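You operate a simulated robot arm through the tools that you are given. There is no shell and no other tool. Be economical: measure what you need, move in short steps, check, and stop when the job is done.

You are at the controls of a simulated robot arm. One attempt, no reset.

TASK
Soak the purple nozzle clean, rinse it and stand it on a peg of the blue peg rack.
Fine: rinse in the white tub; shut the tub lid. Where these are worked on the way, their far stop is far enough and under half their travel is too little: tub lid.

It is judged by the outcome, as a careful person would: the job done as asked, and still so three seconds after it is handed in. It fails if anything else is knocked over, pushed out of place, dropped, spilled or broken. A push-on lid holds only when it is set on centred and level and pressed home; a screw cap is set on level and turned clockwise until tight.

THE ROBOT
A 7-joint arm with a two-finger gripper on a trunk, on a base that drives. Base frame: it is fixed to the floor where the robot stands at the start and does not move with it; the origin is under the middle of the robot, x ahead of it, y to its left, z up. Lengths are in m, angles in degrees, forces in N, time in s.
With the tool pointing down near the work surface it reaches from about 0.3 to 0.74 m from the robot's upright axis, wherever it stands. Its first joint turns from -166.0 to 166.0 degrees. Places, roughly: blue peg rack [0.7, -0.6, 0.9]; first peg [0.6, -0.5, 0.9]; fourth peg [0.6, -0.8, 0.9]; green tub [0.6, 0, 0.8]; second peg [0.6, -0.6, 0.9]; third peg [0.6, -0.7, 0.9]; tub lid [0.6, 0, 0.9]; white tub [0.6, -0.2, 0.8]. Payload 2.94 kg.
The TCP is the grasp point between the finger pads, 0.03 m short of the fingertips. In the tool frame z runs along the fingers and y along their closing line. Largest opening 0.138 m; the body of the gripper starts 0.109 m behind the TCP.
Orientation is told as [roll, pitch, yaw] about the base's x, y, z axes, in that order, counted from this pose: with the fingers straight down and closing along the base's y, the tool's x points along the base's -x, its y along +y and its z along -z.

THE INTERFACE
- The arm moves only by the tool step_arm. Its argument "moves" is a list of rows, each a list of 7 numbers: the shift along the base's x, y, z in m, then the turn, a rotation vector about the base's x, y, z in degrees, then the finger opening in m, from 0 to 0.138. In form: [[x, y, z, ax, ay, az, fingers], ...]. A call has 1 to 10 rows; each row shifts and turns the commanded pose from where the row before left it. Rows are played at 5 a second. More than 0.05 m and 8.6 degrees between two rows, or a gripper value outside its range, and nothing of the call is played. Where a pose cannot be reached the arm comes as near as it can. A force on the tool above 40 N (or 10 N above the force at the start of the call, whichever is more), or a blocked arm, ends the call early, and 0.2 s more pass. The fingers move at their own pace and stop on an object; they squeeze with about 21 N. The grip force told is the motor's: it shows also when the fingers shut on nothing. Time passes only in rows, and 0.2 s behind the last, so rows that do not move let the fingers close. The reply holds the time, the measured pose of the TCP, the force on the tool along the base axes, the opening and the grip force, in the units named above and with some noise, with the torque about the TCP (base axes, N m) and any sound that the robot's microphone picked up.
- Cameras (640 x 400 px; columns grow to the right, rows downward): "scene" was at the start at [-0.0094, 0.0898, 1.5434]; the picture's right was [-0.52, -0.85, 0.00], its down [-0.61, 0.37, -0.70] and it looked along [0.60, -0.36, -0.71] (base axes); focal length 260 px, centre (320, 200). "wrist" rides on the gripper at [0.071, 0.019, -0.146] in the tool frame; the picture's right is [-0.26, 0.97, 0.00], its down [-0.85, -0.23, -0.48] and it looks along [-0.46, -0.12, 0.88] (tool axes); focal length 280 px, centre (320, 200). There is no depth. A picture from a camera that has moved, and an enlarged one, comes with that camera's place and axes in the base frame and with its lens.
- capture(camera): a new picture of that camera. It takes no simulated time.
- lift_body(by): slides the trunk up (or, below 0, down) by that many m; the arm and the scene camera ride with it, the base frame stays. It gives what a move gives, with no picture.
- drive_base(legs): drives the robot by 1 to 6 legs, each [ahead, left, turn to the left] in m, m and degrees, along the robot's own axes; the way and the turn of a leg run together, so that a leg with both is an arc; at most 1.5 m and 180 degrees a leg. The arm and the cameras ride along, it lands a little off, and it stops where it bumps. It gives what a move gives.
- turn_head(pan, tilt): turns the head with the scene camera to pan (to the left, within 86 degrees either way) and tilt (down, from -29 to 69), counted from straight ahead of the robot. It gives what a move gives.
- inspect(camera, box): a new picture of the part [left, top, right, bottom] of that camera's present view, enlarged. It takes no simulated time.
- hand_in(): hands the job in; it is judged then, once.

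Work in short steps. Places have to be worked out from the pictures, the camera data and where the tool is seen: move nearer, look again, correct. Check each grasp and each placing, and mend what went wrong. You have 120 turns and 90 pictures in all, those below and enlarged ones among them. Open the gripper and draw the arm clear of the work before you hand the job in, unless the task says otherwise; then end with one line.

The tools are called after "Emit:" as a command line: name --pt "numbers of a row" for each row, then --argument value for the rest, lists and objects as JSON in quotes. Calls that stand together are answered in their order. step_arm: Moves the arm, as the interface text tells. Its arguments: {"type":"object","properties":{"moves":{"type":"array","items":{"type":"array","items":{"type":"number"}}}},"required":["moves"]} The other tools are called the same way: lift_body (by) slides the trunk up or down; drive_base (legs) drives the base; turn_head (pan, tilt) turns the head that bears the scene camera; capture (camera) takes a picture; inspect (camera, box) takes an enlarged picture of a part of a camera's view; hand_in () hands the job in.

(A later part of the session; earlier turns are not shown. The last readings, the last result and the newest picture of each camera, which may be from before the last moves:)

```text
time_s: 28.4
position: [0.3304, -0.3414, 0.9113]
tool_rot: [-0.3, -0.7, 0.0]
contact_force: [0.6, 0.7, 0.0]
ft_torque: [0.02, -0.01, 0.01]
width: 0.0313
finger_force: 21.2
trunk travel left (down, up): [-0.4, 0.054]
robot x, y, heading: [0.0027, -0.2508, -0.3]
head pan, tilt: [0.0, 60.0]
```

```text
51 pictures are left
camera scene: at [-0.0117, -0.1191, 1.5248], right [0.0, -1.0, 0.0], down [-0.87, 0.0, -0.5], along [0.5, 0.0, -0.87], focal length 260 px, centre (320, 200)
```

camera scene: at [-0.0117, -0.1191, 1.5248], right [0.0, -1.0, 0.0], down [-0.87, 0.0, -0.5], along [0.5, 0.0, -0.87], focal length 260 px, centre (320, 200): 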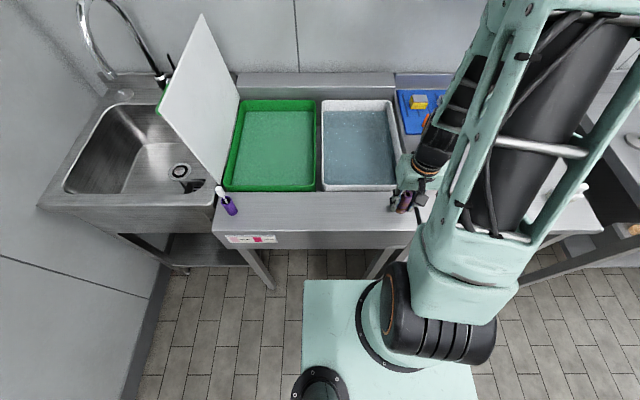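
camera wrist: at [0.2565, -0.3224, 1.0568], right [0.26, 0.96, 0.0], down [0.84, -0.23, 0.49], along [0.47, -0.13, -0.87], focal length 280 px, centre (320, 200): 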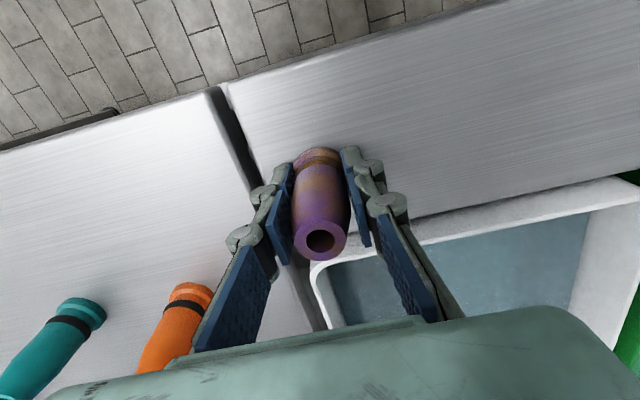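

One row was over the length limit; I resend with shorter rows.

Emit:
step_arm --pt "0 0 0.04 0 0 0 0" --pt "0 0 0.045 0 0 0 0" --pt "0 0 0.045 0 0 0 0" --pt "0.01 0.03 0.03 0 0 0 0" --pt "0.03 0.039 0 0 0 0 0" --pt "0.03 0.039 0 0 0 0 0" --pt "0.03 0.039 0 0 0 0 0" --pt "0.03 0.039 0 0 0 0 0" --pt "0.03 0.039 0 0 0 0 0" --pt "0.03 0.039 0 0 0 0 0"

Emit:
step_arm --pt "0.02 0.04 0 0 0 0 0" --pt "0.01 0.03 0 0 0 0 0"

Emit:
capture --camera "wrist"

Emit:
inspect --camera "scene" --box '[160, 10, 420, 230]'

```text
time_s: 30.6
position: [0.52, -0.0781, 1.069]
tool_rot: [-0.2, -0.6, -0.1]
contact_force: [-0.5, 0.0, -0.6]
ft_torque: [-0.02, 0.0, 0.01]
width: 0.031
finger_force: 20.7
trunk travel left (down, up): [-0.4, 0.054]
robot x, y, heading: [-0.0039, -0.2519, -0.4]
head pan, tilt: [0.0, 60.0]
```

```text
time_s: 31.2
position: [0.5488, -0.0079, 1.0686]
tool_rot: [-0.3, -0.6, -0.1]
contact_force: [0.3, 1.3, 0.1]
ft_torque: [-0.03, 0.01, 0.01]
width: 0.031
finger_force: 21.3
trunk travel left (down, up): [-0.4, 0.054]
robot x, y, heading: [-0.0026, -0.2543, -0.1]
head pan, tilt: [0.0, 60.0]
```

```text
50 pictures are left
camera wrist: at [0.477, 0.0112, 1.2154], right [0.26, 0.96, 0.0], down [0.84, -0.23, 0.49], along [0.47, -0.13, -0.87], focal length 280 px, centre (320, 200)
```

wrist: 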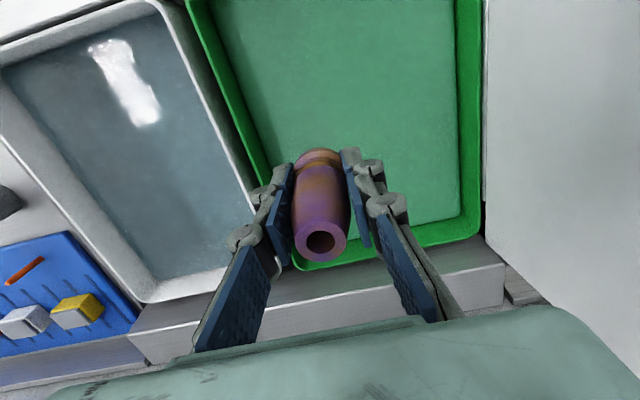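

```text
1.82 times, centred on (290, 120) of scene
camera zoom: at [-0.0114, -0.1185, 1.5248], right [0.0, -1.0, 0.0], down [-0.87, 0.0, -0.5], along [0.5, 0.0, -0.87], focal length 472 px, centre (374, 346)
```

zoom: 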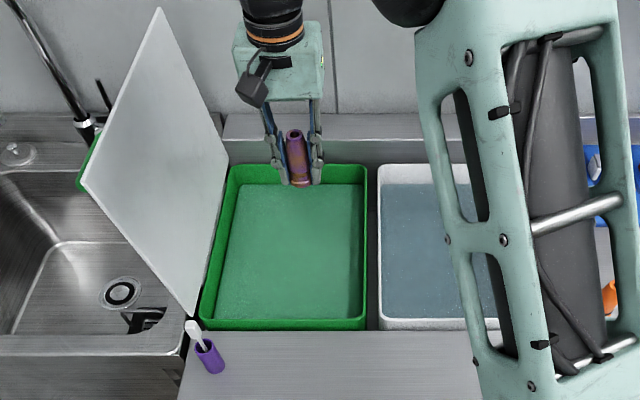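

Hovering over the soak bath (tub x 0.4–0.75, y -0.1–0.14). I lower the nozzle in steps, watching force.

Emit:
step_arm --pt "0 0.012 -0.04 0 0 0 0" --pt "0 0.012 -0.04 0 0 0 0" --pt "0 0 -0.04 0 0 0 0" --pt "0 0 -0.04 0 0 0 0" --pt "0 0 -0.03 0 0 0 0"

Emit:
capture --camera "wrist"

Emit:
inspect --camera "scene" --box '[200, 60, 360, 200]'

```text
time_s: 32.4
position: [0.5508, 0.0144, 0.8798]
tool_rot: [-0.2, -0.7, -0.1]
contact_force: [0.3, -0.3, -1.4]
ft_torque: [-0.02, 0.02, 0.03]
width: 0.0308
finger_force: 21.3
trunk travel left (down, up): [-0.4, 0.054]
robot x, y, heading: [0.002, -0.2504, -0.0]
head pan, tilt: [0.0, 60.0]
```

```text
48 pictures are left
camera wrist: at [0.4771, 0.035, 1.0255], right [0.26, 0.96, 0.0], down [0.84, -0.23, 0.49], along [0.47, -0.13, -0.87], focal length 280 px, centre (320, 200)
```

wrist: 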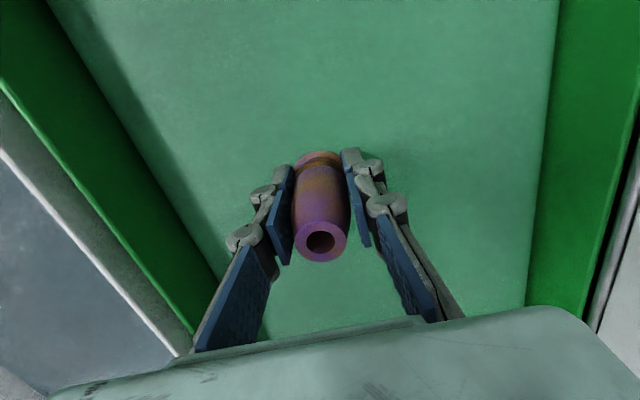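

```text
2.86 times, centred on (280, 130) of scene
camera zoom: at [-0.0114, -0.1189, 1.5249], right [0.0, -1.0, 0.0], down [-0.87, 0.0, -0.5], along [0.5, 0.0, -0.87], focal length 742 px, centre (434, 400)
```

zoom: 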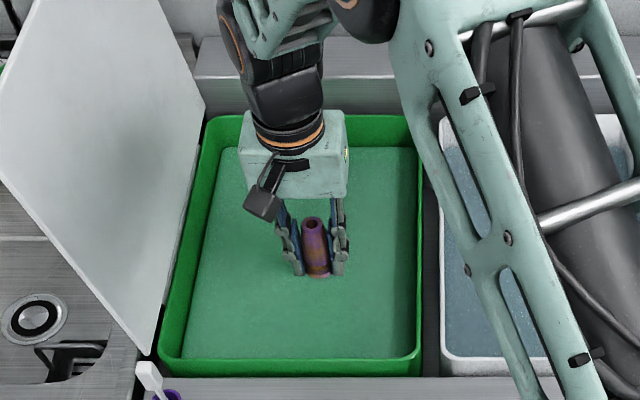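

The nozzle bottom is just at the liquid surface. I keep lowering.

Emit:
step_arm --pt "0 0 -0.025 0 0 0 0" --pt "0 0 -0.025 0 0 0 0" --pt "0 0 -0.02 0 0 0 0"

Emit:
capture --camera "wrist"

```text
time_s: 33.2
position: [0.5497, 0.0144, 0.8102]
tool_rot: [-0.2, -0.8, -0.1]
contact_force: [0.4, -0.1, -1.0]
ft_torque: [0.01, 0.0, 0.01]
width: 0.0306
finger_force: 20.9
trunk travel left (down, up): [-0.4, 0.054]
robot x, y, heading: [0.0001, -0.2506, -0.3]
head pan, tilt: [0.0, 60.0]
```

```text
46 pictures are left
camera wrist: at [0.4765, 0.0347, 0.9563], right [0.26, 0.96, 0.0], down [0.84, -0.23, 0.49], along [0.47, -0.13, -0.87], focal length 280 px, centre (320, 200)
```

wrist: 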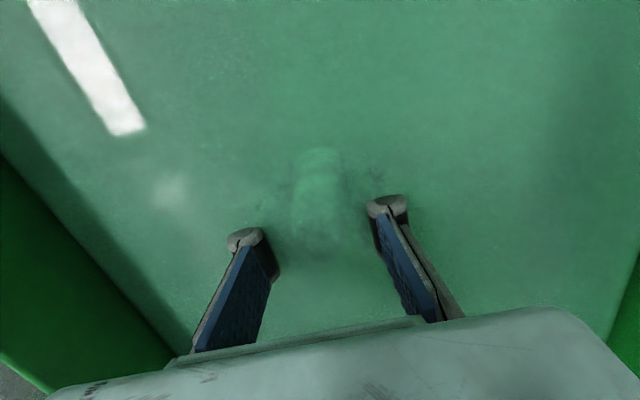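

Fully submerged. I hold it here while time passes, then check its look.

Emit:
step_arm --pt "0 0 0 0 0 0 0" --pt "0 0 0 0 0 0 0" --pt "0 0 0 0 0 0 0" --pt "0 0 0 0 0 0 0" --pt "0 0 0 0 0 0 0" --pt "0 0 0 0 0 0 0" --pt "0 0 0 0 0 0 0" --pt "0 0 0 0 0 0 0" --pt "0 0 0 0 0 0 0" --pt "0 0 0 0 0 0 0"

Emit:
step_arm --pt "0 0 0 0 0 0 0" --pt "0 0 0 0 0 0 0" --pt "0 0 0 0 0 0 0" --pt "0 0 0 0 0 0 0" --pt "0 0 0 0 0 0 0" --pt "0 0 0 0 0 0 0" --pt "0 0 0 0 0 0 0" --pt "0 0 0 0 0 0 0" --pt "0 0 0 0 0 0 0" --pt "0 0 0 0 0 0 0"

Emit:
step_arm --pt "0 0 0 0 0 0 0" --pt "0 0 0 0 0 0 0" --pt "0 0 0 0 0 0 0" --pt "0 0 0 0 0 0 0" --pt "0 0 0 0 0 0 0" --pt "0 0 0 0 0 0 0" --pt "0 0 0 0 0 0 0" --pt "0 0 0 0 0 0 0" --pt "0 0 0 0 0 0 0" --pt "0 0 0 0 0 0 0"

Emit:
step_arm --pt "0 0 0 0 0 0 0" --pt "0 0 0 0 0 0 0" --pt "0 0 0 0 0 0 0" --pt "0 0 0 0 0 0 0" --pt "0 0 0 0 0 0 0" --pt "0 0 0 0 0 0 0" --pt "0 0 0 0 0 0 0" --pt "0 0 0 0 0 0 0" --pt "0 0 0 0 0 0 0" --pt "0 0 0 0 0 0 0"

Emit:
step_arm --pt "0 0 0.025 0 0 0 0" --pt "0 0 0.035 0 0 0 0" --pt "0 0 0.03 0 0 0 0"

Emit:
capture --camera "wrist"

```text
time_s: 35.4
position: [0.5496, 0.0149, 0.8107]
tool_rot: [-0.2, -0.7, -0.1]
contact_force: [0.4, 0.2, 0.1]
ft_torque: [-0.01, -0.04, -0.02]
width: 0.0309
finger_force: 20.8
trunk travel left (down, up): [-0.4, 0.054]
robot x, y, heading: [0.0004, -0.2491, -0.3]
head pan, tilt: [0.0, 60.0]
```

```text
time_s: 37.6
position: [0.5486, 0.0149, 0.8107]
tool_rot: [-0.2, -0.6, -0.1]
contact_force: [0.5, 0.1, -0.9]
ft_torque: [0.02, 0.0, 0.01]
width: 0.0304
finger_force: 20.7
trunk travel left (down, up): [-0.4, 0.054]
robot x, y, heading: [-0.0034, -0.2539, -0.1]
head pan, tilt: [0.0, 60.0]
```

```text
time_s: 39.8
position: [0.5497, 0.0148, 0.8108]
tool_rot: [-0.1, -0.8, -0.2]
contact_force: [0.2, 0.5, -0.6]
ft_torque: [-0.01, 0.03, 0.01]
width: 0.0306
finger_force: 21.0
trunk travel left (down, up): [-0.4, 0.054]
robot x, y, heading: [-0.0014, -0.2507, -0.3]
head pan, tilt: [0.0, 60.0]
```

```text
time_s: 42.0
position: [0.549, 0.0146, 0.8101]
tool_rot: [-0.2, -0.8, 0.0]
contact_force: [0.5, 0.0, -0.1]
ft_torque: [0.01, -0.01, 0.02]
width: 0.0307
finger_force: 21.4
trunk travel left (down, up): [-0.4, 0.054]
robot x, y, heading: [-0.0021, -0.2473, -0.1]
head pan, tilt: [0.0, 60.0]
```

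```text
time_s: 42.8
position: [0.5498, 0.0153, 0.9008]
tool_rot: [-0.2, -0.6, -0.1]
contact_force: [0.9, 0.0, -0.9]
ft_torque: [0.01, 0.02, -0.01]
width: 0.0303
finger_force: 20.8
trunk travel left (down, up): [-0.4, 0.054]
robot x, y, heading: [0.0002, -0.2541, -0.2]
head pan, tilt: [0.0, 60.0]
```

```text
45 pictures are left
camera wrist: at [0.4758, 0.0347, 1.0471], right [0.26, 0.96, 0.0], down [0.84, -0.23, 0.49], along [0.47, -0.13, -0.87], focal length 280 px, centre (320, 200)
```

wrist: 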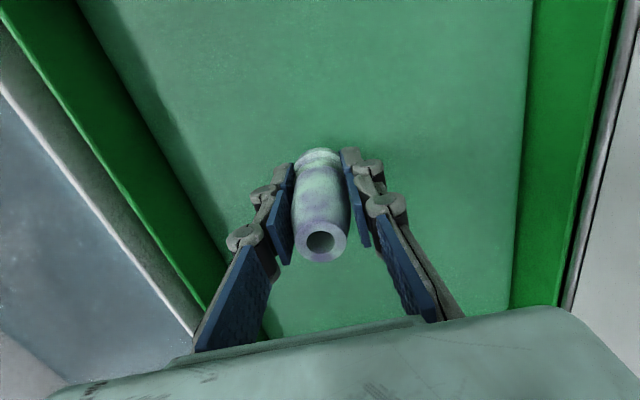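

Emit:
inspect --camera "wrist" --box '[270, 130, 370, 280]'

Emit:
inspect --camera "scene" --box '[260, 100, 330, 170]'

```text
2.67 times, centred on (320, 205) of wrist
camera zoom: at [0.4758, 0.0347, 1.0471], right [0.26, 0.96, 0.0], down [0.84, -0.23, 0.49], along [0.47, -0.13, -0.87], focal length 748 px, centre (320, 187)
```

zoom: 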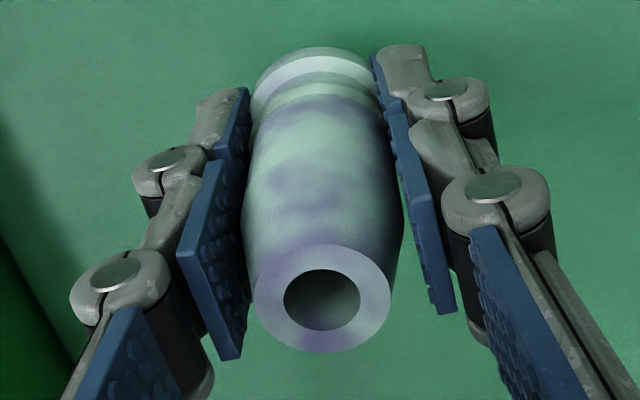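

```text
5.71 times, centred on (295, 135) of scene
camera zoom: at [-0.0119, -0.1192, 1.5248], right [0.0, -1.0, 0.0], down [-0.87, 0.0, -0.5], along [0.5, 0.0, -0.87], focal length 1484 px, centre (463, 571)
```

zoom: 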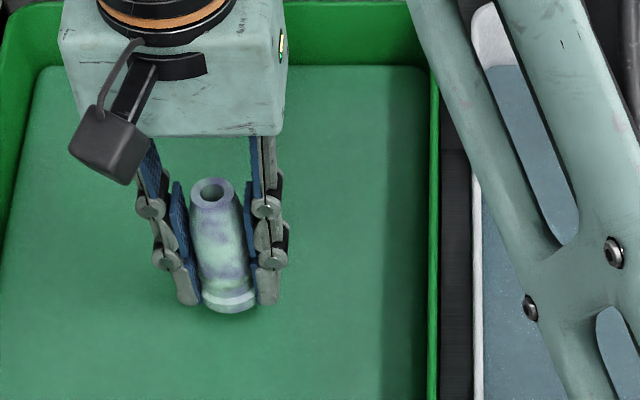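

The nozzle is covered with solution film, so stains can't be judged fully. I re-dip for a longer soak to be safe, then rinse and inspect.

Emit:
step_arm --pt "0 0 -0.03 0 0 0 0" --pt "0 0 -0.035 0 0 0 0" --pt "0 0 -0.025 0 0 0 0" --pt "0 0 0 0 0 0 0" --pt "0 0 0 0 0 0 0" --pt "0 0 0 0 0 0 0" --pt "0 0 0 0 0 0 0" --pt "0 0 0 0 0 0 0" --pt "0 0 0 0 0 0 0" --pt "0 0 0 0 0 0 0"

Emit:
step_arm --pt "0 0 0 0 0 0 0" --pt "0 0 0 0 0 0 0" --pt "0 0 0 0 0 0 0" --pt "0 0 0 0 0 0 0" --pt "0 0 0 0 0 0 0" --pt "0 0 0 0 0 0 0" --pt "0 0 0 0 0 0 0" --pt "0 0 0 0 0 0 0" --pt "0 0 0 0 0 0 0" --pt "0 0 0 0 0 0 0"

Emit:
step_arm --pt "0 0 0 0 0 0 0" --pt "0 0 0 0 0 0 0" --pt "0 0 0 0 0 0 0" --pt "0 0 0 0 0 0 0" --pt "0 0 0 0 0 0 0" --pt "0 0 0 0 0 0 0" --pt "0 0 0 0 0 0 0" --pt "0 0 0 0 0 0 0" --pt "0 0 0 0 0 0 0" --pt "0 0 0 0 0 0 0"

Emit:
step_arm --pt "0 0 0 0 0 0 0" --pt "0 0 0 0 0 0 0" --pt "0 0 0 0 0 0 0" --pt "0 0 0 0 0 0 0" --pt "0 0 0 0 0 0 0" --pt "0 0 0 0 0 0 0" --pt "0 0 0 0 0 0 0" --pt "0 0 0 0 0 0 0" --pt "0 0 0 0 0 0 0" --pt "0 0 0 0 0 0 0"

Emit:
step_arm --pt "0 0 0 0 0 0 0" --pt "0 0 0 0 0 0 0" --pt "0 0 0 0 0 0 0" --pt "0 0 0 0 0 0 0" --pt "0 0 0 0 0 0 0" --pt "0 0 0 0 0 0 0" --pt "0 0 0 0 0 0 0" --pt "0 0 0 0 0 0 0" --pt "0 0 0 0 0 0 0" --pt "0 0 0 0 0 0 0"

Emit:
step_arm --pt "0 0 0 0 0 0 0" --pt "0 0 0 0 0 0 0" --pt "0 0 0 0 0 0 0" --pt "0 0 0 0 0 0 0" --pt "0 0 0 0 0 0 0" --pt "0 0 0.02 0 0 0 0" --pt "0 0 0.03 0 0 0 0" --pt "0 0 0.03 0 0 0 0" --pt "0 0 0.03 0 0 0 0" --pt "0 0 0.03 0 0 0 0"

Emit:
inspect --camera "wrist" --box '[270, 130, 370, 280]'

Emit:
capture --camera "scene"

```text
time_s: 45.0
position: [0.5503, 0.0157, 0.8114]
tool_rot: [-0.2, -0.7, -0.1]
contact_force: [0.5, 1.0, -0.5]
ft_torque: [0.01, 0.01, 0.04]
width: 0.0305
finger_force: 20.2
trunk travel left (down, up): [-0.4, 0.054]
robot x, y, heading: [-0.0024, -0.2517, -0.6]
head pan, tilt: [0.0, 60.0]
```

```text
time_s: 47.2
position: [0.5505, 0.0144, 0.8111]
tool_rot: [-0.2, -0.7, -0.1]
contact_force: [-0.4, 0.0, 0.4]
ft_torque: [0.0, -0.01, -0.02]
width: 0.0304
finger_force: 21.0
trunk travel left (down, up): [-0.4, 0.054]
robot x, y, heading: [-0.0001, -0.2506, -0.2]
head pan, tilt: [0.0, 60.0]
```

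```text
time_s: 49.4
position: [0.5505, 0.0148, 0.8108]
tool_rot: [-0.3, -0.7, -0.1]
contact_force: [-0.4, 0.5, -1.0]
ft_torque: [0.03, -0.01, 0.0]
width: 0.0305
finger_force: 21.0
trunk travel left (down, up): [-0.4, 0.054]
robot x, y, heading: [-0.0002, -0.2514, -0.2]
head pan, tilt: [0.0, 60.0]
```

```text
time_s: 51.6
position: [0.5501, 0.0147, 0.8112]
tool_rot: [-0.2, -0.7, -0.1]
contact_force: [-0.3, 0.1, -0.7]
ft_torque: [-0.02, 0.01, -0.01]
width: 0.0303
finger_force: 20.9
trunk travel left (down, up): [-0.4, 0.054]
robot x, y, heading: [0.0008, -0.2508, -0.5]
head pan, tilt: [0.0, 60.0]
```

```text
time_s: 53.8
position: [0.5504, 0.0146, 0.8112]
tool_rot: [-0.2, -0.7, -0.1]
contact_force: [0.0, 0.2, 0.5]
ft_torque: [0.03, -0.01, 0.0]
width: 0.0303
finger_force: 21.3
trunk travel left (down, up): [-0.4, 0.054]
robot x, y, heading: [-0.0031, -0.2523, -0.2]
head pan, tilt: [0.0, 60.0]
```

```text
time_s: 56.0
position: [0.5479, 0.0145, 0.9511]
tool_rot: [-0.1, -0.7, 0.0]
contact_force: [0.1, 0.0, -1.1]
ft_torque: [0.0, 0.03, 0.0]
width: 0.0304
finger_force: 21.1
trunk travel left (down, up): [-0.4, 0.054]
robot x, y, heading: [-0.0029, -0.2545, -0.3]
head pan, tilt: [0.0, 60.0]
```

```text
2.67 times, centred on (320, 205) of wrist
camera zoom: at [0.4749, 0.034, 1.0973], right [0.26, 0.96, 0.0], down [0.84, -0.23, 0.49], along [0.47, -0.13, -0.87], focal length 748 px, centre (320, 187)
```

zoom: 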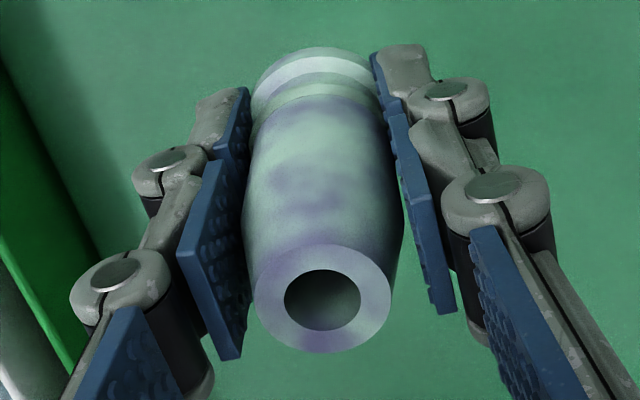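

```text
41 pictures are left
camera scene: at [-0.012, -0.1193, 1.5248], right [0.0, -1.0, 0.0], down [-0.87, 0.0, -0.5], along [0.5, 0.0, -0.87], focal length 260 px, centre (320, 200)
```

scene: 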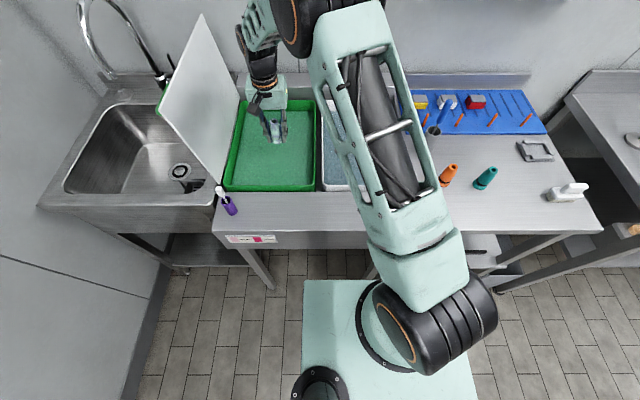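

Same look as before; now rinse. I raise, move over the white tub and dip it.

Emit:
step_arm --pt "0 0 0.045 0 0 0 0" --pt "0 -0.04 0.02 0 0 0 0" --pt "0 -0.045 0 0 0 0 0" --pt "0 -0.045 0 0 0 0 0" --pt "0 -0.045 0 0 0 0 0" --pt "0 -0.045 0 0 0 0 0" --pt "0 -0.04 0 0 0 0 0" --pt "0 0 -0.045 0 0 0 0" --pt "0 0 -0.045 0 0 0 0"

Emit:
capture --camera "wrist"

```text
time_s: 58.0
position: [0.5491, -0.2447, 0.9264]
tool_rot: [-0.2, -0.6, -0.2]
contact_force: [0.8, 0.0, -1.1]
ft_torque: [0.0, 0.0, 0.0]
width: 0.0306
finger_force: 21.3
trunk travel left (down, up): [-0.4, 0.054]
robot x, y, heading: [-0.0023, -0.2492, -0.5]
head pan, tilt: [0.0, 60.0]
```

```text
40 pictures are left
camera wrist: at [0.4748, -0.2251, 1.072], right [0.26, 0.96, 0.0], down [0.84, -0.23, 0.49], along [0.47, -0.13, -0.87], focal length 280 px, centre (320, 200)
```

wrist: 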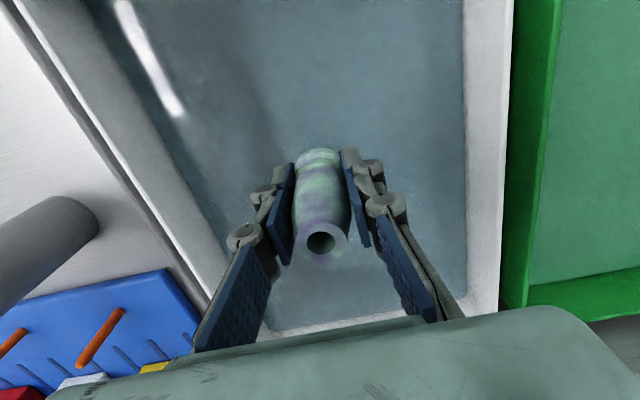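

Centred over the rinse tub. I dip down to 0.81 and swish gently.

Emit:
step_arm --pt "0 0 -0.04 0 0 0 0" --pt "0 0 -0.04 0 0 0 0" --pt "0 0 -0.035 0 0 0 0" --pt "0 0.015 0 0 0 0 0" --pt "0 -0.03 0 0 0 0 0" --pt "0 0.03 0 0 0 0 0" --pt "0 -0.03 0 0 0 0 0" --pt "0 0.015 0 0 0 0 0" --pt "0.02 0 0 0 0 0 0" --pt "-0.02 0 0 0 0 0 0"

Emit:
step_arm --pt "0 0 0 0 0 0 0" --pt "0 0 0 0 0 0 0" --pt "0 0 0 0 0 0 0" --pt "0 0 0 0 0 0 0" --pt "0 0 0 0 0 0 0" --pt "0 0 0.02 0 0 0 0" --pt "0 0 0.03 0 0 0 0" --pt "0 0 0.03 0 0 0 0" --pt "0 0 0.03 0 0 0 0" --pt "0 0 0.03 0 0 0 0"

Emit:
inspect --camera "wrist" --box '[270, 130, 370, 280]'

```text
time_s: 60.2
position: [0.5486, -0.2455, 0.8102]
tool_rot: [-0.2, -0.7, -0.1]
contact_force: [-0.3, -0.6, -1.1]
ft_torque: [-0.02, 0.02, -0.02]
width: 0.0306
finger_force: 21.1
trunk travel left (down, up): [-0.4, 0.054]
robot x, y, heading: [-0.0051, -0.2519, -0.1]
head pan, tilt: [0.0, 60.0]
```

```text
time_s: 62.4
position: [0.55, -0.245, 0.9521]
tool_rot: [-0.2, -0.6, 0.0]
contact_force: [-0.2, -0.1, 0.2]
ft_torque: [0.03, -0.02, -0.01]
width: 0.0305
finger_force: 21.2
trunk travel left (down, up): [-0.4, 0.054]
robot x, y, heading: [0.0001, -0.2498, 0.1]
head pan, tilt: [0.0, 60.0]
```

```text
2.67 times, centred on (320, 205) of wrist
camera zoom: at [0.476, -0.2255, 1.0975], right [0.26, 0.96, 0.0], down [0.84, -0.23, 0.49], along [0.47, -0.13, -0.87], focal length 748 px, centre (320, 187)
```

zoom: 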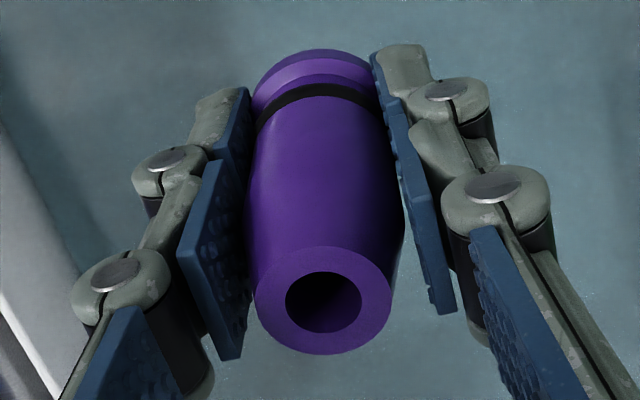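

The nozzle is clean and bright purple. I raise it, drive right by 0.35 m, and look at the pegs.

Emit:
step_arm --pt "-0.02 0 0.045 0 0 0 0" --pt "-0.02 0 0.045 0 0 0 0" --pt "-0.02 0 0.045 0 0 0 0" --pt "-0.02 0 0.045 0 0 0 0" --pt "-0.02 0 0.045 0 0 0 0" --pt "-0.02 0 0.045 0 0 0 0"

Emit:
drive_base --legs '[[0, -0.36, 0]]'

Emit:
turn_head --pan -5 --tilt 50

Emit:
capture --camera "wrist"

Emit:
capture --camera "scene"

```text
time_s: 63.8
position: [0.4285, -0.245, 1.2187]
tool_rot: [-0.2, -0.3, -0.2]
contact_force: [1.4, -0.7, -0.3]
ft_torque: [0.0, 0.03, 0.02]
width: 0.0303
finger_force: 20.8
trunk travel left (down, up): [-0.4, 0.054]
robot x, y, heading: [-0.0051, -0.2522, -0.2]
head pan, tilt: [0.0, 60.0]
```

```text
time_s: 67.5
position: [0.429, -0.6088, 1.2213]
tool_rot: [-0.2, -0.7, -0.1]
contact_force: [-0.1, 0.1, -0.5]
ft_torque: [-0.01, 0.01, 0.02]
width: 0.0303
finger_force: 20.4
trunk travel left (down, up): [-0.4, 0.054]
robot x, y, heading: [-0.0033, -0.6157, -0.1]
head pan, tilt: [0.0, 60.0]
```

```text
time_s: 68.3
position: [0.4284, -0.6085, 1.2211]
tool_rot: [-0.2, -0.6, -0.1]
contact_force: [0.0, -0.8, 0.5]
ft_torque: [0.0, 0.01, 0.03]
width: 0.0302
finger_force: 21.0
trunk travel left (down, up): [-0.4, 0.054]
robot x, y, heading: [-0.004, -0.6144, -0.2]
head pan, tilt: [-5.0, 50.0]
```

```text
38 pictures are left
camera wrist: at [0.3543, -0.5885, 1.3673], right [0.26, 0.96, 0.0], down [0.84, -0.23, 0.49], along [0.47, -0.13, -0.87], focal length 280 px, centre (320, 200)
```

wrist: 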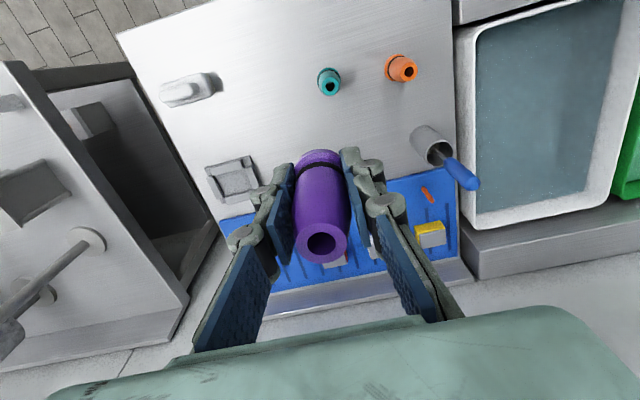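

```text
37 pictures are left
camera scene: at [-0.0026, -0.4904, 1.5374], right [-0.09, -1.0, 0.0], down [-0.76, 0.07, -0.64], along [0.64, -0.06, -0.77], focal length 260 px, centre (320, 200)
```

scene: 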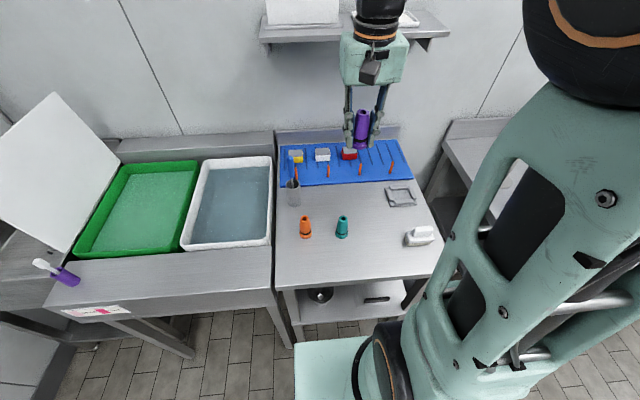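

The scene camera now sees the rack. I zoom in on the pegs.

Emit:
inspect --camera "scene" --box '[270, 120, 420, 215]'

```text
4.21 times, centred on (345, 168) of scene
camera zoom: at [-0.0026, -0.4904, 1.5374], right [-0.09, -1.0, 0.0], down [-0.76, 0.07, -0.64], along [0.64, -0.06, -0.77], focal length 1094 px, centre (215, 337)
```

zoom: 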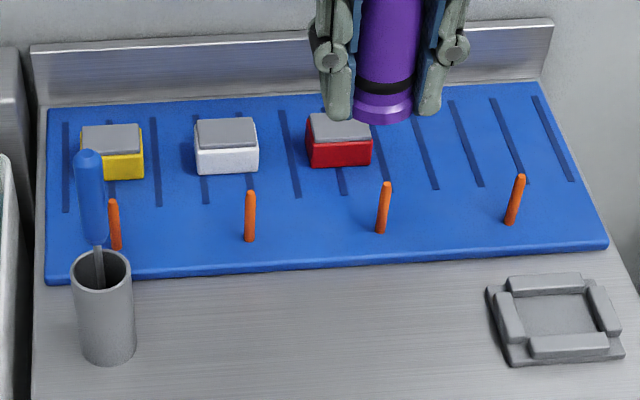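

Pegs estimated: third peg at about (0.661, -0.693), base z≈0.87, top z≈0.926. I move the nozzle above the third peg, staying high.

Emit:
step_arm --pt "0.04 -0.014 0 0 0 0 0" --pt "0.04 -0.014 0 0 0 0 0" --pt "0.04 -0.014 -0.02 0 0 0 0" --pt "0.04 -0.014 -0.02 0 0 0 0" --pt "0.04 -0.014 -0.02 0 0 0 0" --pt "0.032 -0.014 -0.03 0 0.4 0 0" --pt "0 0 -0.04 0 0 0 0" --pt "0 0 -0.04 0 0 0 0"

Emit:
turn_head --pan -5 --tilt 50

Emit:
inspect --camera "scene" --box '[270, 105, 420, 200]'

Emit:
capture --camera "wrist"

```text
time_s: 69.6
position: [0.6415, -0.6841, 1.1471]
tool_rot: [0.1, 0.0, -0.1]
contact_force: [-7.5, 0.2, 2.4]
ft_torque: [-0.02, -1.33, 0.13]
width: 0.0303
finger_force: 20.9
trunk travel left (down, up): [-0.4, 0.054]
robot x, y, heading: [-0.0033, -0.616, -0.3]
head pan, tilt: [-5.0, 50.0]
stopped in row 6: the force on the tool passed its limit at 97 N (the readings are from after the stop); the commanded pose is now the measured one
```

```text
time_s: 70.2
position: [0.6418, -0.6852, 1.1469]
tool_rot: [-0.1, 0.0, 0.0]
contact_force: [-13.1, 2.3, 6.1]
ft_torque: [-0.38, -2.31, -0.08]
width: 0.0303
finger_force: 21.2
trunk travel left (down, up): [-0.4, 0.054]
robot x, y, heading: [0.0012, -0.6176, -0.3]
head pan, tilt: [-5.0, 50.0]
```

```text
4.21 times, centred on (345, 152) of scene
camera zoom: at [-0.0061, -0.49, 1.5374], right [-0.09, -1.0, 0.0], down [-0.76, 0.07, -0.65], along [0.64, -0.06, -0.76], focal length 1094 px, centre (215, 400)
```

zoom: 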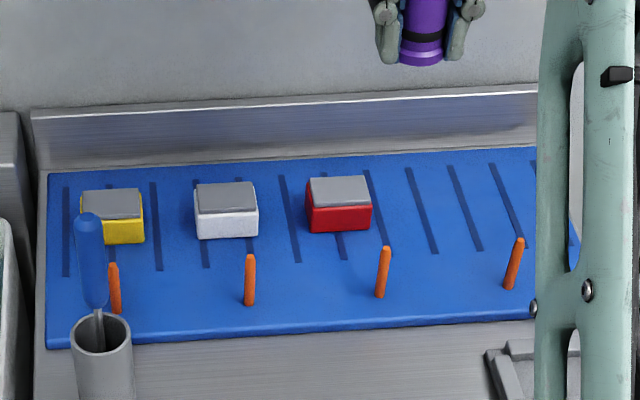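

```text
34 pictures are left
camera wrist: at [0.5696, -0.6651, 1.294], right [0.26, 0.96, 0.0], down [0.85, -0.23, 0.48], along [0.46, -0.13, -0.88], focal length 280 px, centre (320, 200)
```

wrist: 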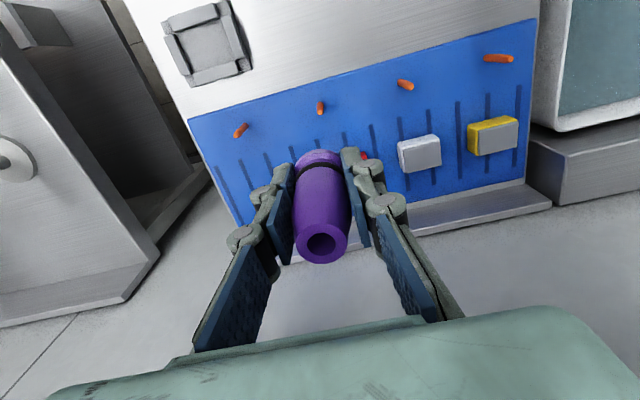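

The arm bumped something behind/above (likely the wall shelf). I back off, then look upward.

Emit:
step_arm --pt "-0.03 0.0 0 0 0 0 0" --pt "-0.04 0 0 0 0 0 0" --pt "-0.04 0 0 0 0 0 0"

Emit:
turn_head --pan -5 --tilt 20

Emit:
capture --camera "scene"

```text
time_s: 71.0
position: [0.5331, -0.6839, 1.1445]
tool_rot: [-0.2, -0.1, 0.0]
contact_force: [-0.4, -0.3, -1.1]
ft_torque: [0.02, -0.05, -0.03]
width: 0.0303
finger_force: 21.2
trunk travel left (down, up): [-0.4, 0.054]
robot x, y, heading: [-0.0025, -0.6167, -0.1]
head pan, tilt: [-5.0, 50.0]
```

```text
time_s: 72.0
position: [0.5347, -0.6831, 1.1459]
tool_rot: [0.0, 0.2, 0.0]
contact_force: [-1.0, -0.1, -0.9]
ft_torque: [-0.01, -0.02, 0.01]
width: 0.0304
finger_force: 21.1
trunk travel left (down, up): [-0.4, 0.054]
robot x, y, heading: [-0.0026, -0.618, 0.0]
head pan, tilt: [-5.0, 20.0]
```

```text
33 pictures are left
camera scene: at [0.0135, -0.4919, 1.5829], right [-0.09, -1.0, 0.0], down [-0.34, 0.03, -0.94], along [0.94, -0.08, -0.34], focal length 260 px, centre (320, 200)
```

scene: 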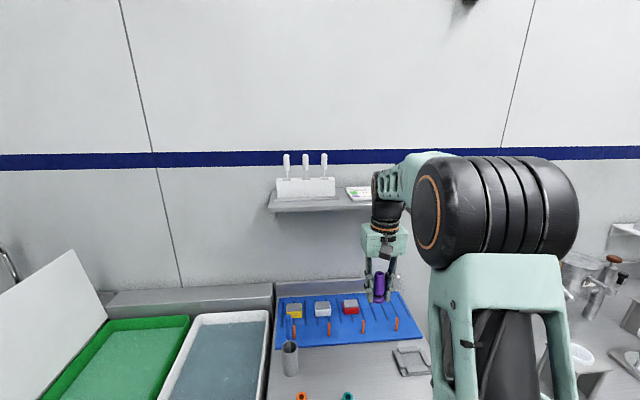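

A wall shelf at z≈1.3 blocked the wrist; its contents still stand. I lower first to z≈1.01, then go in below the shelf.

Emit:
step_arm --pt "0 -0.002 -0.045 0 0 0 0" --pt "0 -0.002 -0.045 0 0 0 0" --pt "0 0 -0.04 0 0 0 0" --pt "0.03 0 0 0 0 0 0"

Emit:
turn_head --pan 0 --tilt 45

Emit:
capture --camera "scene"

Emit:
capture --camera "wrist"

```text
time_s: 73.0
position: [0.5649, -0.6889, 1.0133]
tool_rot: [0.0, 0.0, 0.1]
contact_force: [0.5, -0.1, -0.9]
ft_torque: [0.0, 0.01, -0.05]
width: 0.0307
finger_force: 21.1
trunk travel left (down, up): [-0.4, 0.054]
robot x, y, heading: [-0.0017, -0.6178, -0.1]
head pan, tilt: [-5.0, 20.0]
```

```text
time_s: 73.9
position: [0.5653, -0.6888, 1.014]
tool_rot: [0.0, 0.1, 0.0]
contact_force: [-0.3, 0.1, 0.9]
ft_torque: [0.01, -0.04, 0.01]
width: 0.0303
finger_force: 20.9
trunk travel left (down, up): [-0.4, 0.054]
robot x, y, heading: [-0.0024, -0.6169, -0.4]
head pan, tilt: [0.0, 45.0]
```

```text
32 pictures are left
camera scene: at [0.0021, -0.4838, 1.5444], right [0.0, -1.0, 0.0], down [-0.71, 0.0, -0.71], along [0.71, 0.0, -0.71], focal length 260 px, centre (320, 200)
```

scene: 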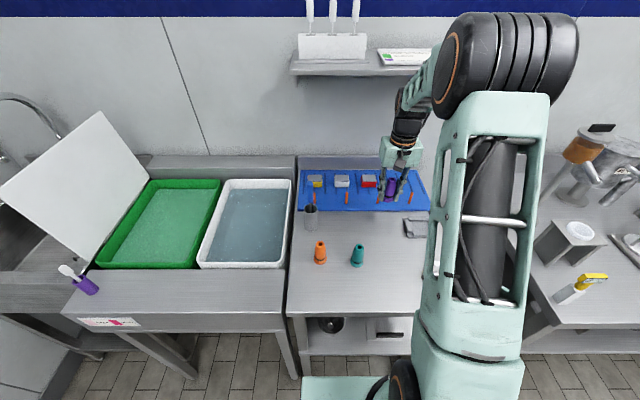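

```text
31 pictures are left
camera wrist: at [0.4931, -0.6695, 1.1613], right [0.26, 0.97, 0.0], down [0.85, -0.23, 0.47], along [0.46, -0.13, -0.88], focal length 280 px, centre (320, 200)
```

wrist: 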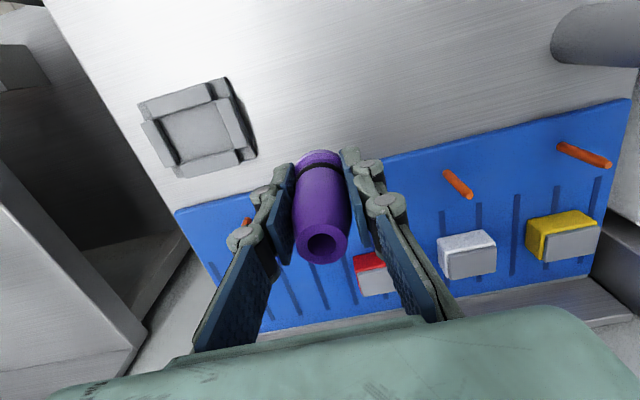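

Combining views gives pegs at x≈0.64, board z≈0.885. I move forward to x≈0.62 above the third peg and compare directly in the scene zoom.

Emit:
step_arm --pt "0.03 -0.001 0.005 0 0 0 0" --pt "0.025 0 0.005 0 0 0 0"

Emit:
inspect --camera "scene" --box '[330, 130, 440, 220]'

Emit:
inspect --camera "wrist" --box '[180, 60, 620, 300]'

```text
time_s: 74.5
position: [0.6189, -0.6898, 1.0243]
tool_rot: [0.0, 0.1, 0.0]
contact_force: [-0.1, -0.1, -0.3]
ft_torque: [-0.01, 0.0, 0.0]
width: 0.0304
finger_force: 20.4
trunk travel left (down, up): [-0.4, 0.054]
robot x, y, heading: [-0.0025, -0.6134, 0.1]
head pan, tilt: [0.0, 45.0]
```

```text
4.44 times, centred on (385, 175) of scene
camera zoom: at [0.0025, -0.4838, 1.5443], right [0.0, -1.0, 0.0], down [-0.71, 0.0, -0.71], along [0.71, 0.0, -0.71], focal length 1154 px, centre (31, 311)
```

zoom: 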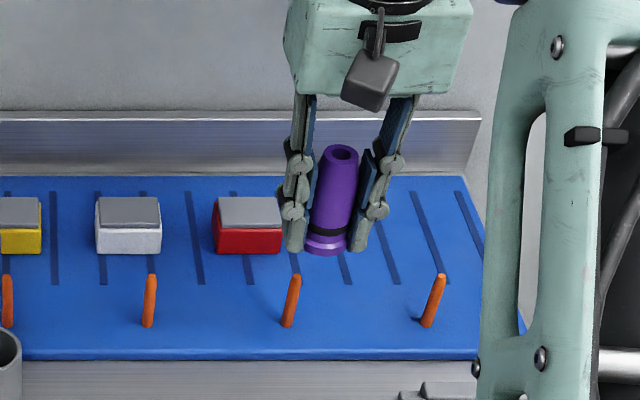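

```text
1.45 times, centred on (400, 180) of wrist
camera zoom: at [0.5476, -0.6707, 1.1715], right [0.26, 0.97, 0.0], down [0.85, -0.23, 0.47], along [0.46, -0.12, -0.88], focal length 408 px, centre (204, 229)
```

zoom: 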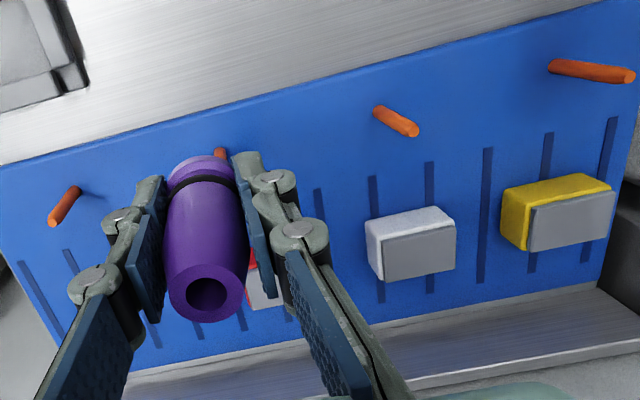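

Refined: third peg at (0.6385, -0.6825), board z≈0.888, top≈0.94; the nozzle's bottom is about 0.03 below the TCP. I shift over it and lower to just above the tip.

Emit:
step_arm --pt "0.019 0.007 0 0 0 0 0" --pt "0 0 -0.02 0 0 0 0" --pt "0 0 -0.015 0 0 0 0"

Emit:
inspect --camera "scene" --box '[350, 150, 420, 215]'

Emit:
inspect --camera "wrist" --box '[180, 60, 620, 300]'

```text
time_s: 75.3
position: [0.6379, -0.6828, 0.9893]
tool_rot: [0.0, 0.1, 0.0]
contact_force: [0.2, -0.4, -1.4]
ft_torque: [-0.04, 0.03, 0.01]
width: 0.0305
finger_force: 21.3
trunk travel left (down, up): [-0.4, 0.054]
robot x, y, heading: [-0.0016, -0.6137, 0.1]
head pan, tilt: [0.0, 45.0]
```

```text
6.15 times, centred on (385, 182) of scene
camera zoom: at [0.0022, -0.4838, 1.5443], right [0.0, -1.0, 0.0], down [-0.71, 0.0, -0.71], along [0.71, 0.0, -0.71], focal length 1599 px, centre (-80, 308)
```

zoom: 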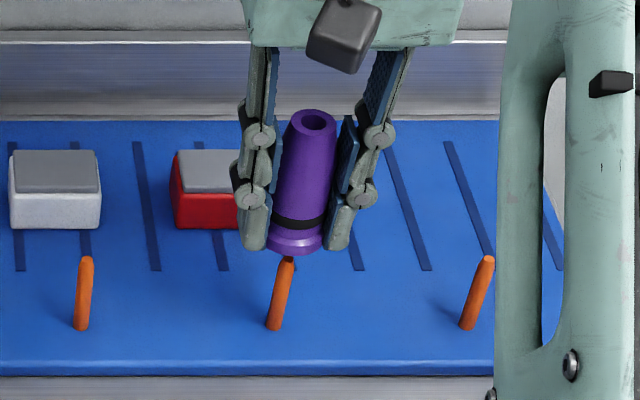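

```text
1.45 times, centred on (400, 180) of wrist
camera zoom: at [0.567, -0.6629, 1.1364], right [0.26, 0.97, 0.0], down [0.85, -0.23, 0.47], along [0.46, -0.13, -0.88], focal length 408 px, centre (204, 229)
```

zoom: 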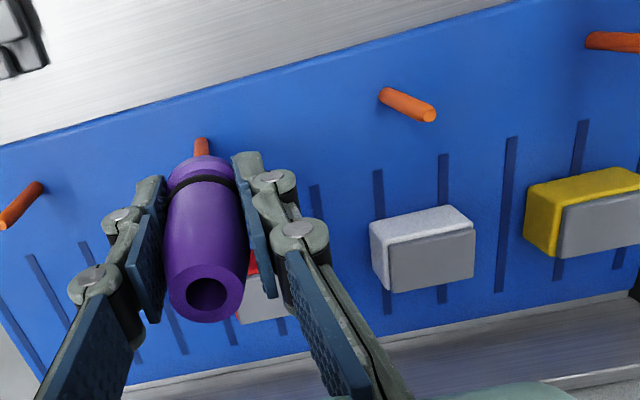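

Scene and wrist views agree within ~2 mm. I lower in small steps and watch for contact at the peg tip.

Emit:
step_arm --pt "-0.001 -0.001 -0.008 0 0 0 0" --pt "0 0 -0.008 0 0 0 0" --pt "0 0 -0.008 0 0 0 0" --pt "0 0 -0.008 0 0 0 0"

Emit:
inspect --camera "scene" --box '[350, 150, 420, 215]'

```text
time_s: 76.3
position: [0.6355, -0.6829, 0.9571]
tool_rot: [0.0, 0.2, -0.1]
contact_force: [-4.2, -0.4, -0.1]
ft_torque: [-0.01, 0.07, -0.03]
width: 0.0305
finger_force: 21.0
trunk travel left (down, up): [-0.4, 0.054]
robot x, y, heading: [-0.0023, -0.6113, -0.1]
head pan, tilt: [0.0, 45.0]
```

```text
6.15 times, centred on (385, 182) of scene
camera zoom: at [0.0016, -0.4838, 1.5443], right [0.0, -1.0, 0.0], down [-0.71, 0.0, -0.71], along [0.71, 0.0, -0.71], focal length 1599 px, centre (-80, 308)
```

zoom: 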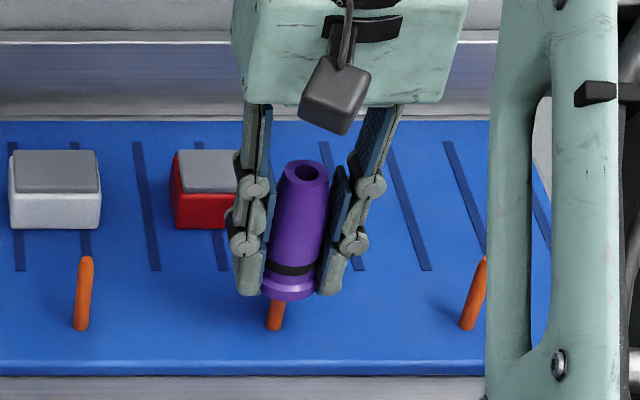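

No axial force, so the peg tip has entered the bore; a small −x side force suggests shifting slightly toward −x. I relieve it and lower further.

Emit:
step_arm --pt "-0.003 0.001 -0.006 0 0 0 0" --pt "0 0 -0.008 0 0 0 0" --pt "0 0 -0.008 0 0 0 0"

Emit:
inspect --camera "scene" --box '[350, 150, 420, 215]'

```text
time_s: 77.1
position: [0.6343, -0.6817, 0.935]
tool_rot: [0.1, 0.0, 0.0]
contact_force: [0.6, -0.2, -0.8]
ft_torque: [0.05, 0.03, -0.01]
width: 0.0304
finger_force: 21.2
trunk travel left (down, up): [-0.4, 0.054]
robot x, y, heading: [-0.0026, -0.618, 0.0]
head pan, tilt: [0.0, 45.0]
```

```text
6.15 times, centred on (385, 182) of scene
camera zoom: at [0.0022, -0.4838, 1.5443], right [0.0, -1.0, 0.0], down [-0.71, 0.0, -0.71], along [0.71, 0.0, -0.71], focal length 1599 px, centre (-80, 308)
```

zoom: 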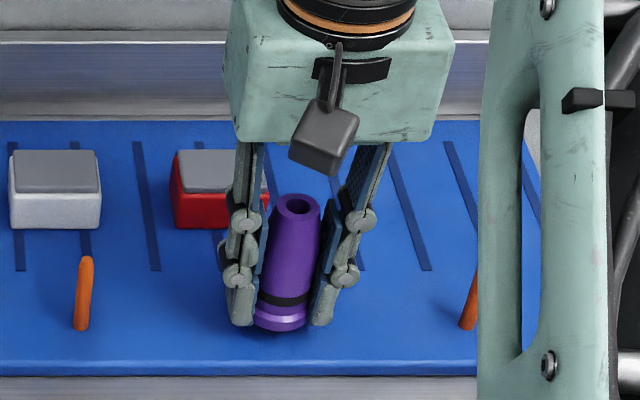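

Free sliding down the peg. Continue until it seats.

Emit:
step_arm --pt "0 0 -0.005 0 0 0 0" --pt "0 0 -0.005 0 0 0 0" --pt "0 0 -0.004 0 0 0 0"

Emit:
inspect --camera "scene" --box '[350, 150, 420, 215]'

```text
time_s: 77.9
position: [0.6345, -0.6829, 0.923]
tool_rot: [0.1, 0.0, -0.1]
contact_force: [-0.6, 0.3, -0.2]
ft_torque: [-0.01, -0.02, -0.01]
width: 0.0304
finger_force: 21.1
trunk travel left (down, up): [-0.4, 0.054]
robot x, y, heading: [-0.004, -0.6132, -0.1]
head pan, tilt: [0.0, 45.0]
```

```text
6.15 times, centred on (385, 182) of scene
camera zoom: at [0.0019, -0.4837, 1.5443], right [0.0, -1.0, 0.0], down [-0.71, 0.0, -0.71], along [0.71, 0.0, -0.71], focal length 1599 px, centre (-80, 308)
```

zoom: 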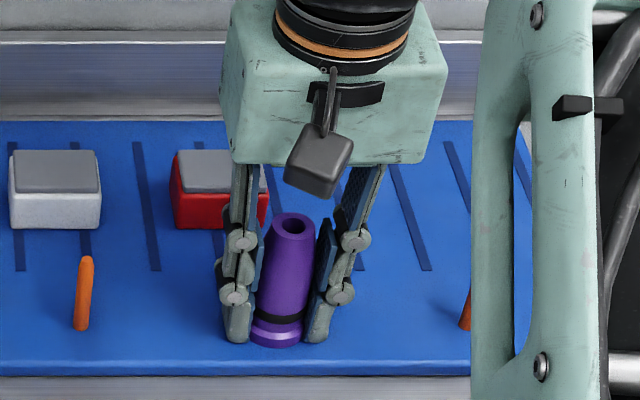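

Nearly seated. Two more millimetre-steps for contact.

Emit:
step_arm --pt "0 0 -0.002 0 0 0 0" --pt "0 0 -0.002 0 0 0 0"

```text
time_s: 78.5
position: [0.6347, -0.6821, 0.921]
tool_rot: [0.0, -0.3, 0.0]
contact_force: [-0.7, 1.1, 19.9]
ft_torque: [0.0, -0.26, 0.05]
width: 0.0305
finger_force: 20.9
trunk travel left (down, up): [-0.4, 0.054]
robot x, y, heading: [-0.002, -0.6171, -0.1]
head pan, tilt: [0.0, 45.0]
```

Seated on the board (20 N). I relax slightly, open the fingers, and rise only enough to clear before backing out under the shelf.

Emit:
step_arm --pt "0 0 0.002 0 0 0 0.03" --pt "0 0 0 0 0 0 0.07" --pt "0 0 0 0 0 0 0.07" --pt "0 0 0.03 0 0 0 0.07" --pt "0 0 0.04 0 0 0 0.07" --pt "0 0 0.04 0 0 0 0.07" --pt "-0.04 0 0 0 0 0 0.07" --pt "-0.04 0 0 0 0 0 0.07" --pt "-0.04 0 0 0 0 0 0.07"

Emit:
inspect --camera "scene" --box '[280, 20, 460, 280]'

Emit:
capture --camera "wrist"

```text
time_s: 80.5
position: [0.5125, -0.6821, 1.03]
tool_rot: [0.0, 0.0, 0.0]
contact_force: [-0.7, 0.3, -0.1]
ft_torque: [-0.03, 0.0, 0.0]
width: 0.0701
finger_force: 0.0
trunk travel left (down, up): [-0.4, 0.054]
robot x, y, heading: [-0.001, -0.6162, -0.0]
head pan, tilt: [0.0, 45.0]
```

```text
1.54 times, centred on (370, 150) of scene
camera zoom: at [0.0013, -0.4837, 1.5443], right [0.0, -1.0, 0.0], down [-0.71, 0.0, -0.71], along [0.71, 0.0, -0.71], focal length 400 px, centre (243, 277)
```

zoom: 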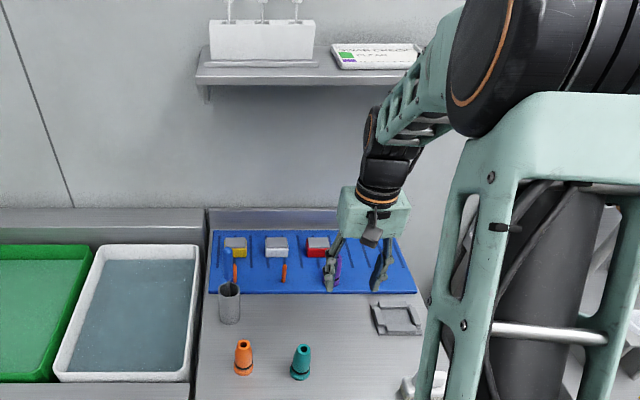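

```text
22 pictures are left
camera wrist: at [0.4414, -0.6631, 1.1773], right [0.26, 0.96, 0.0], down [0.85, -0.23, 0.48], along [0.46, -0.13, -0.88], focal length 280 px, centre (320, 200)
```

wrist: 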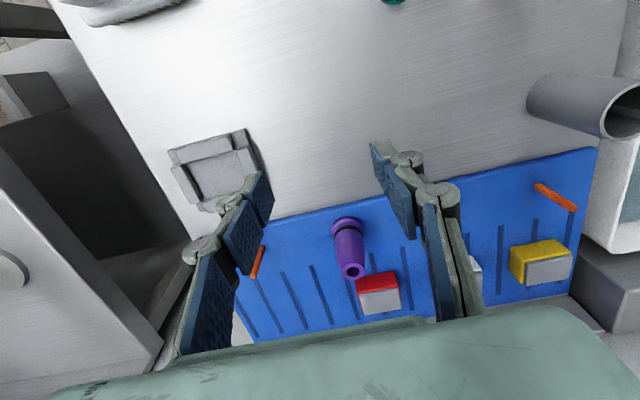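

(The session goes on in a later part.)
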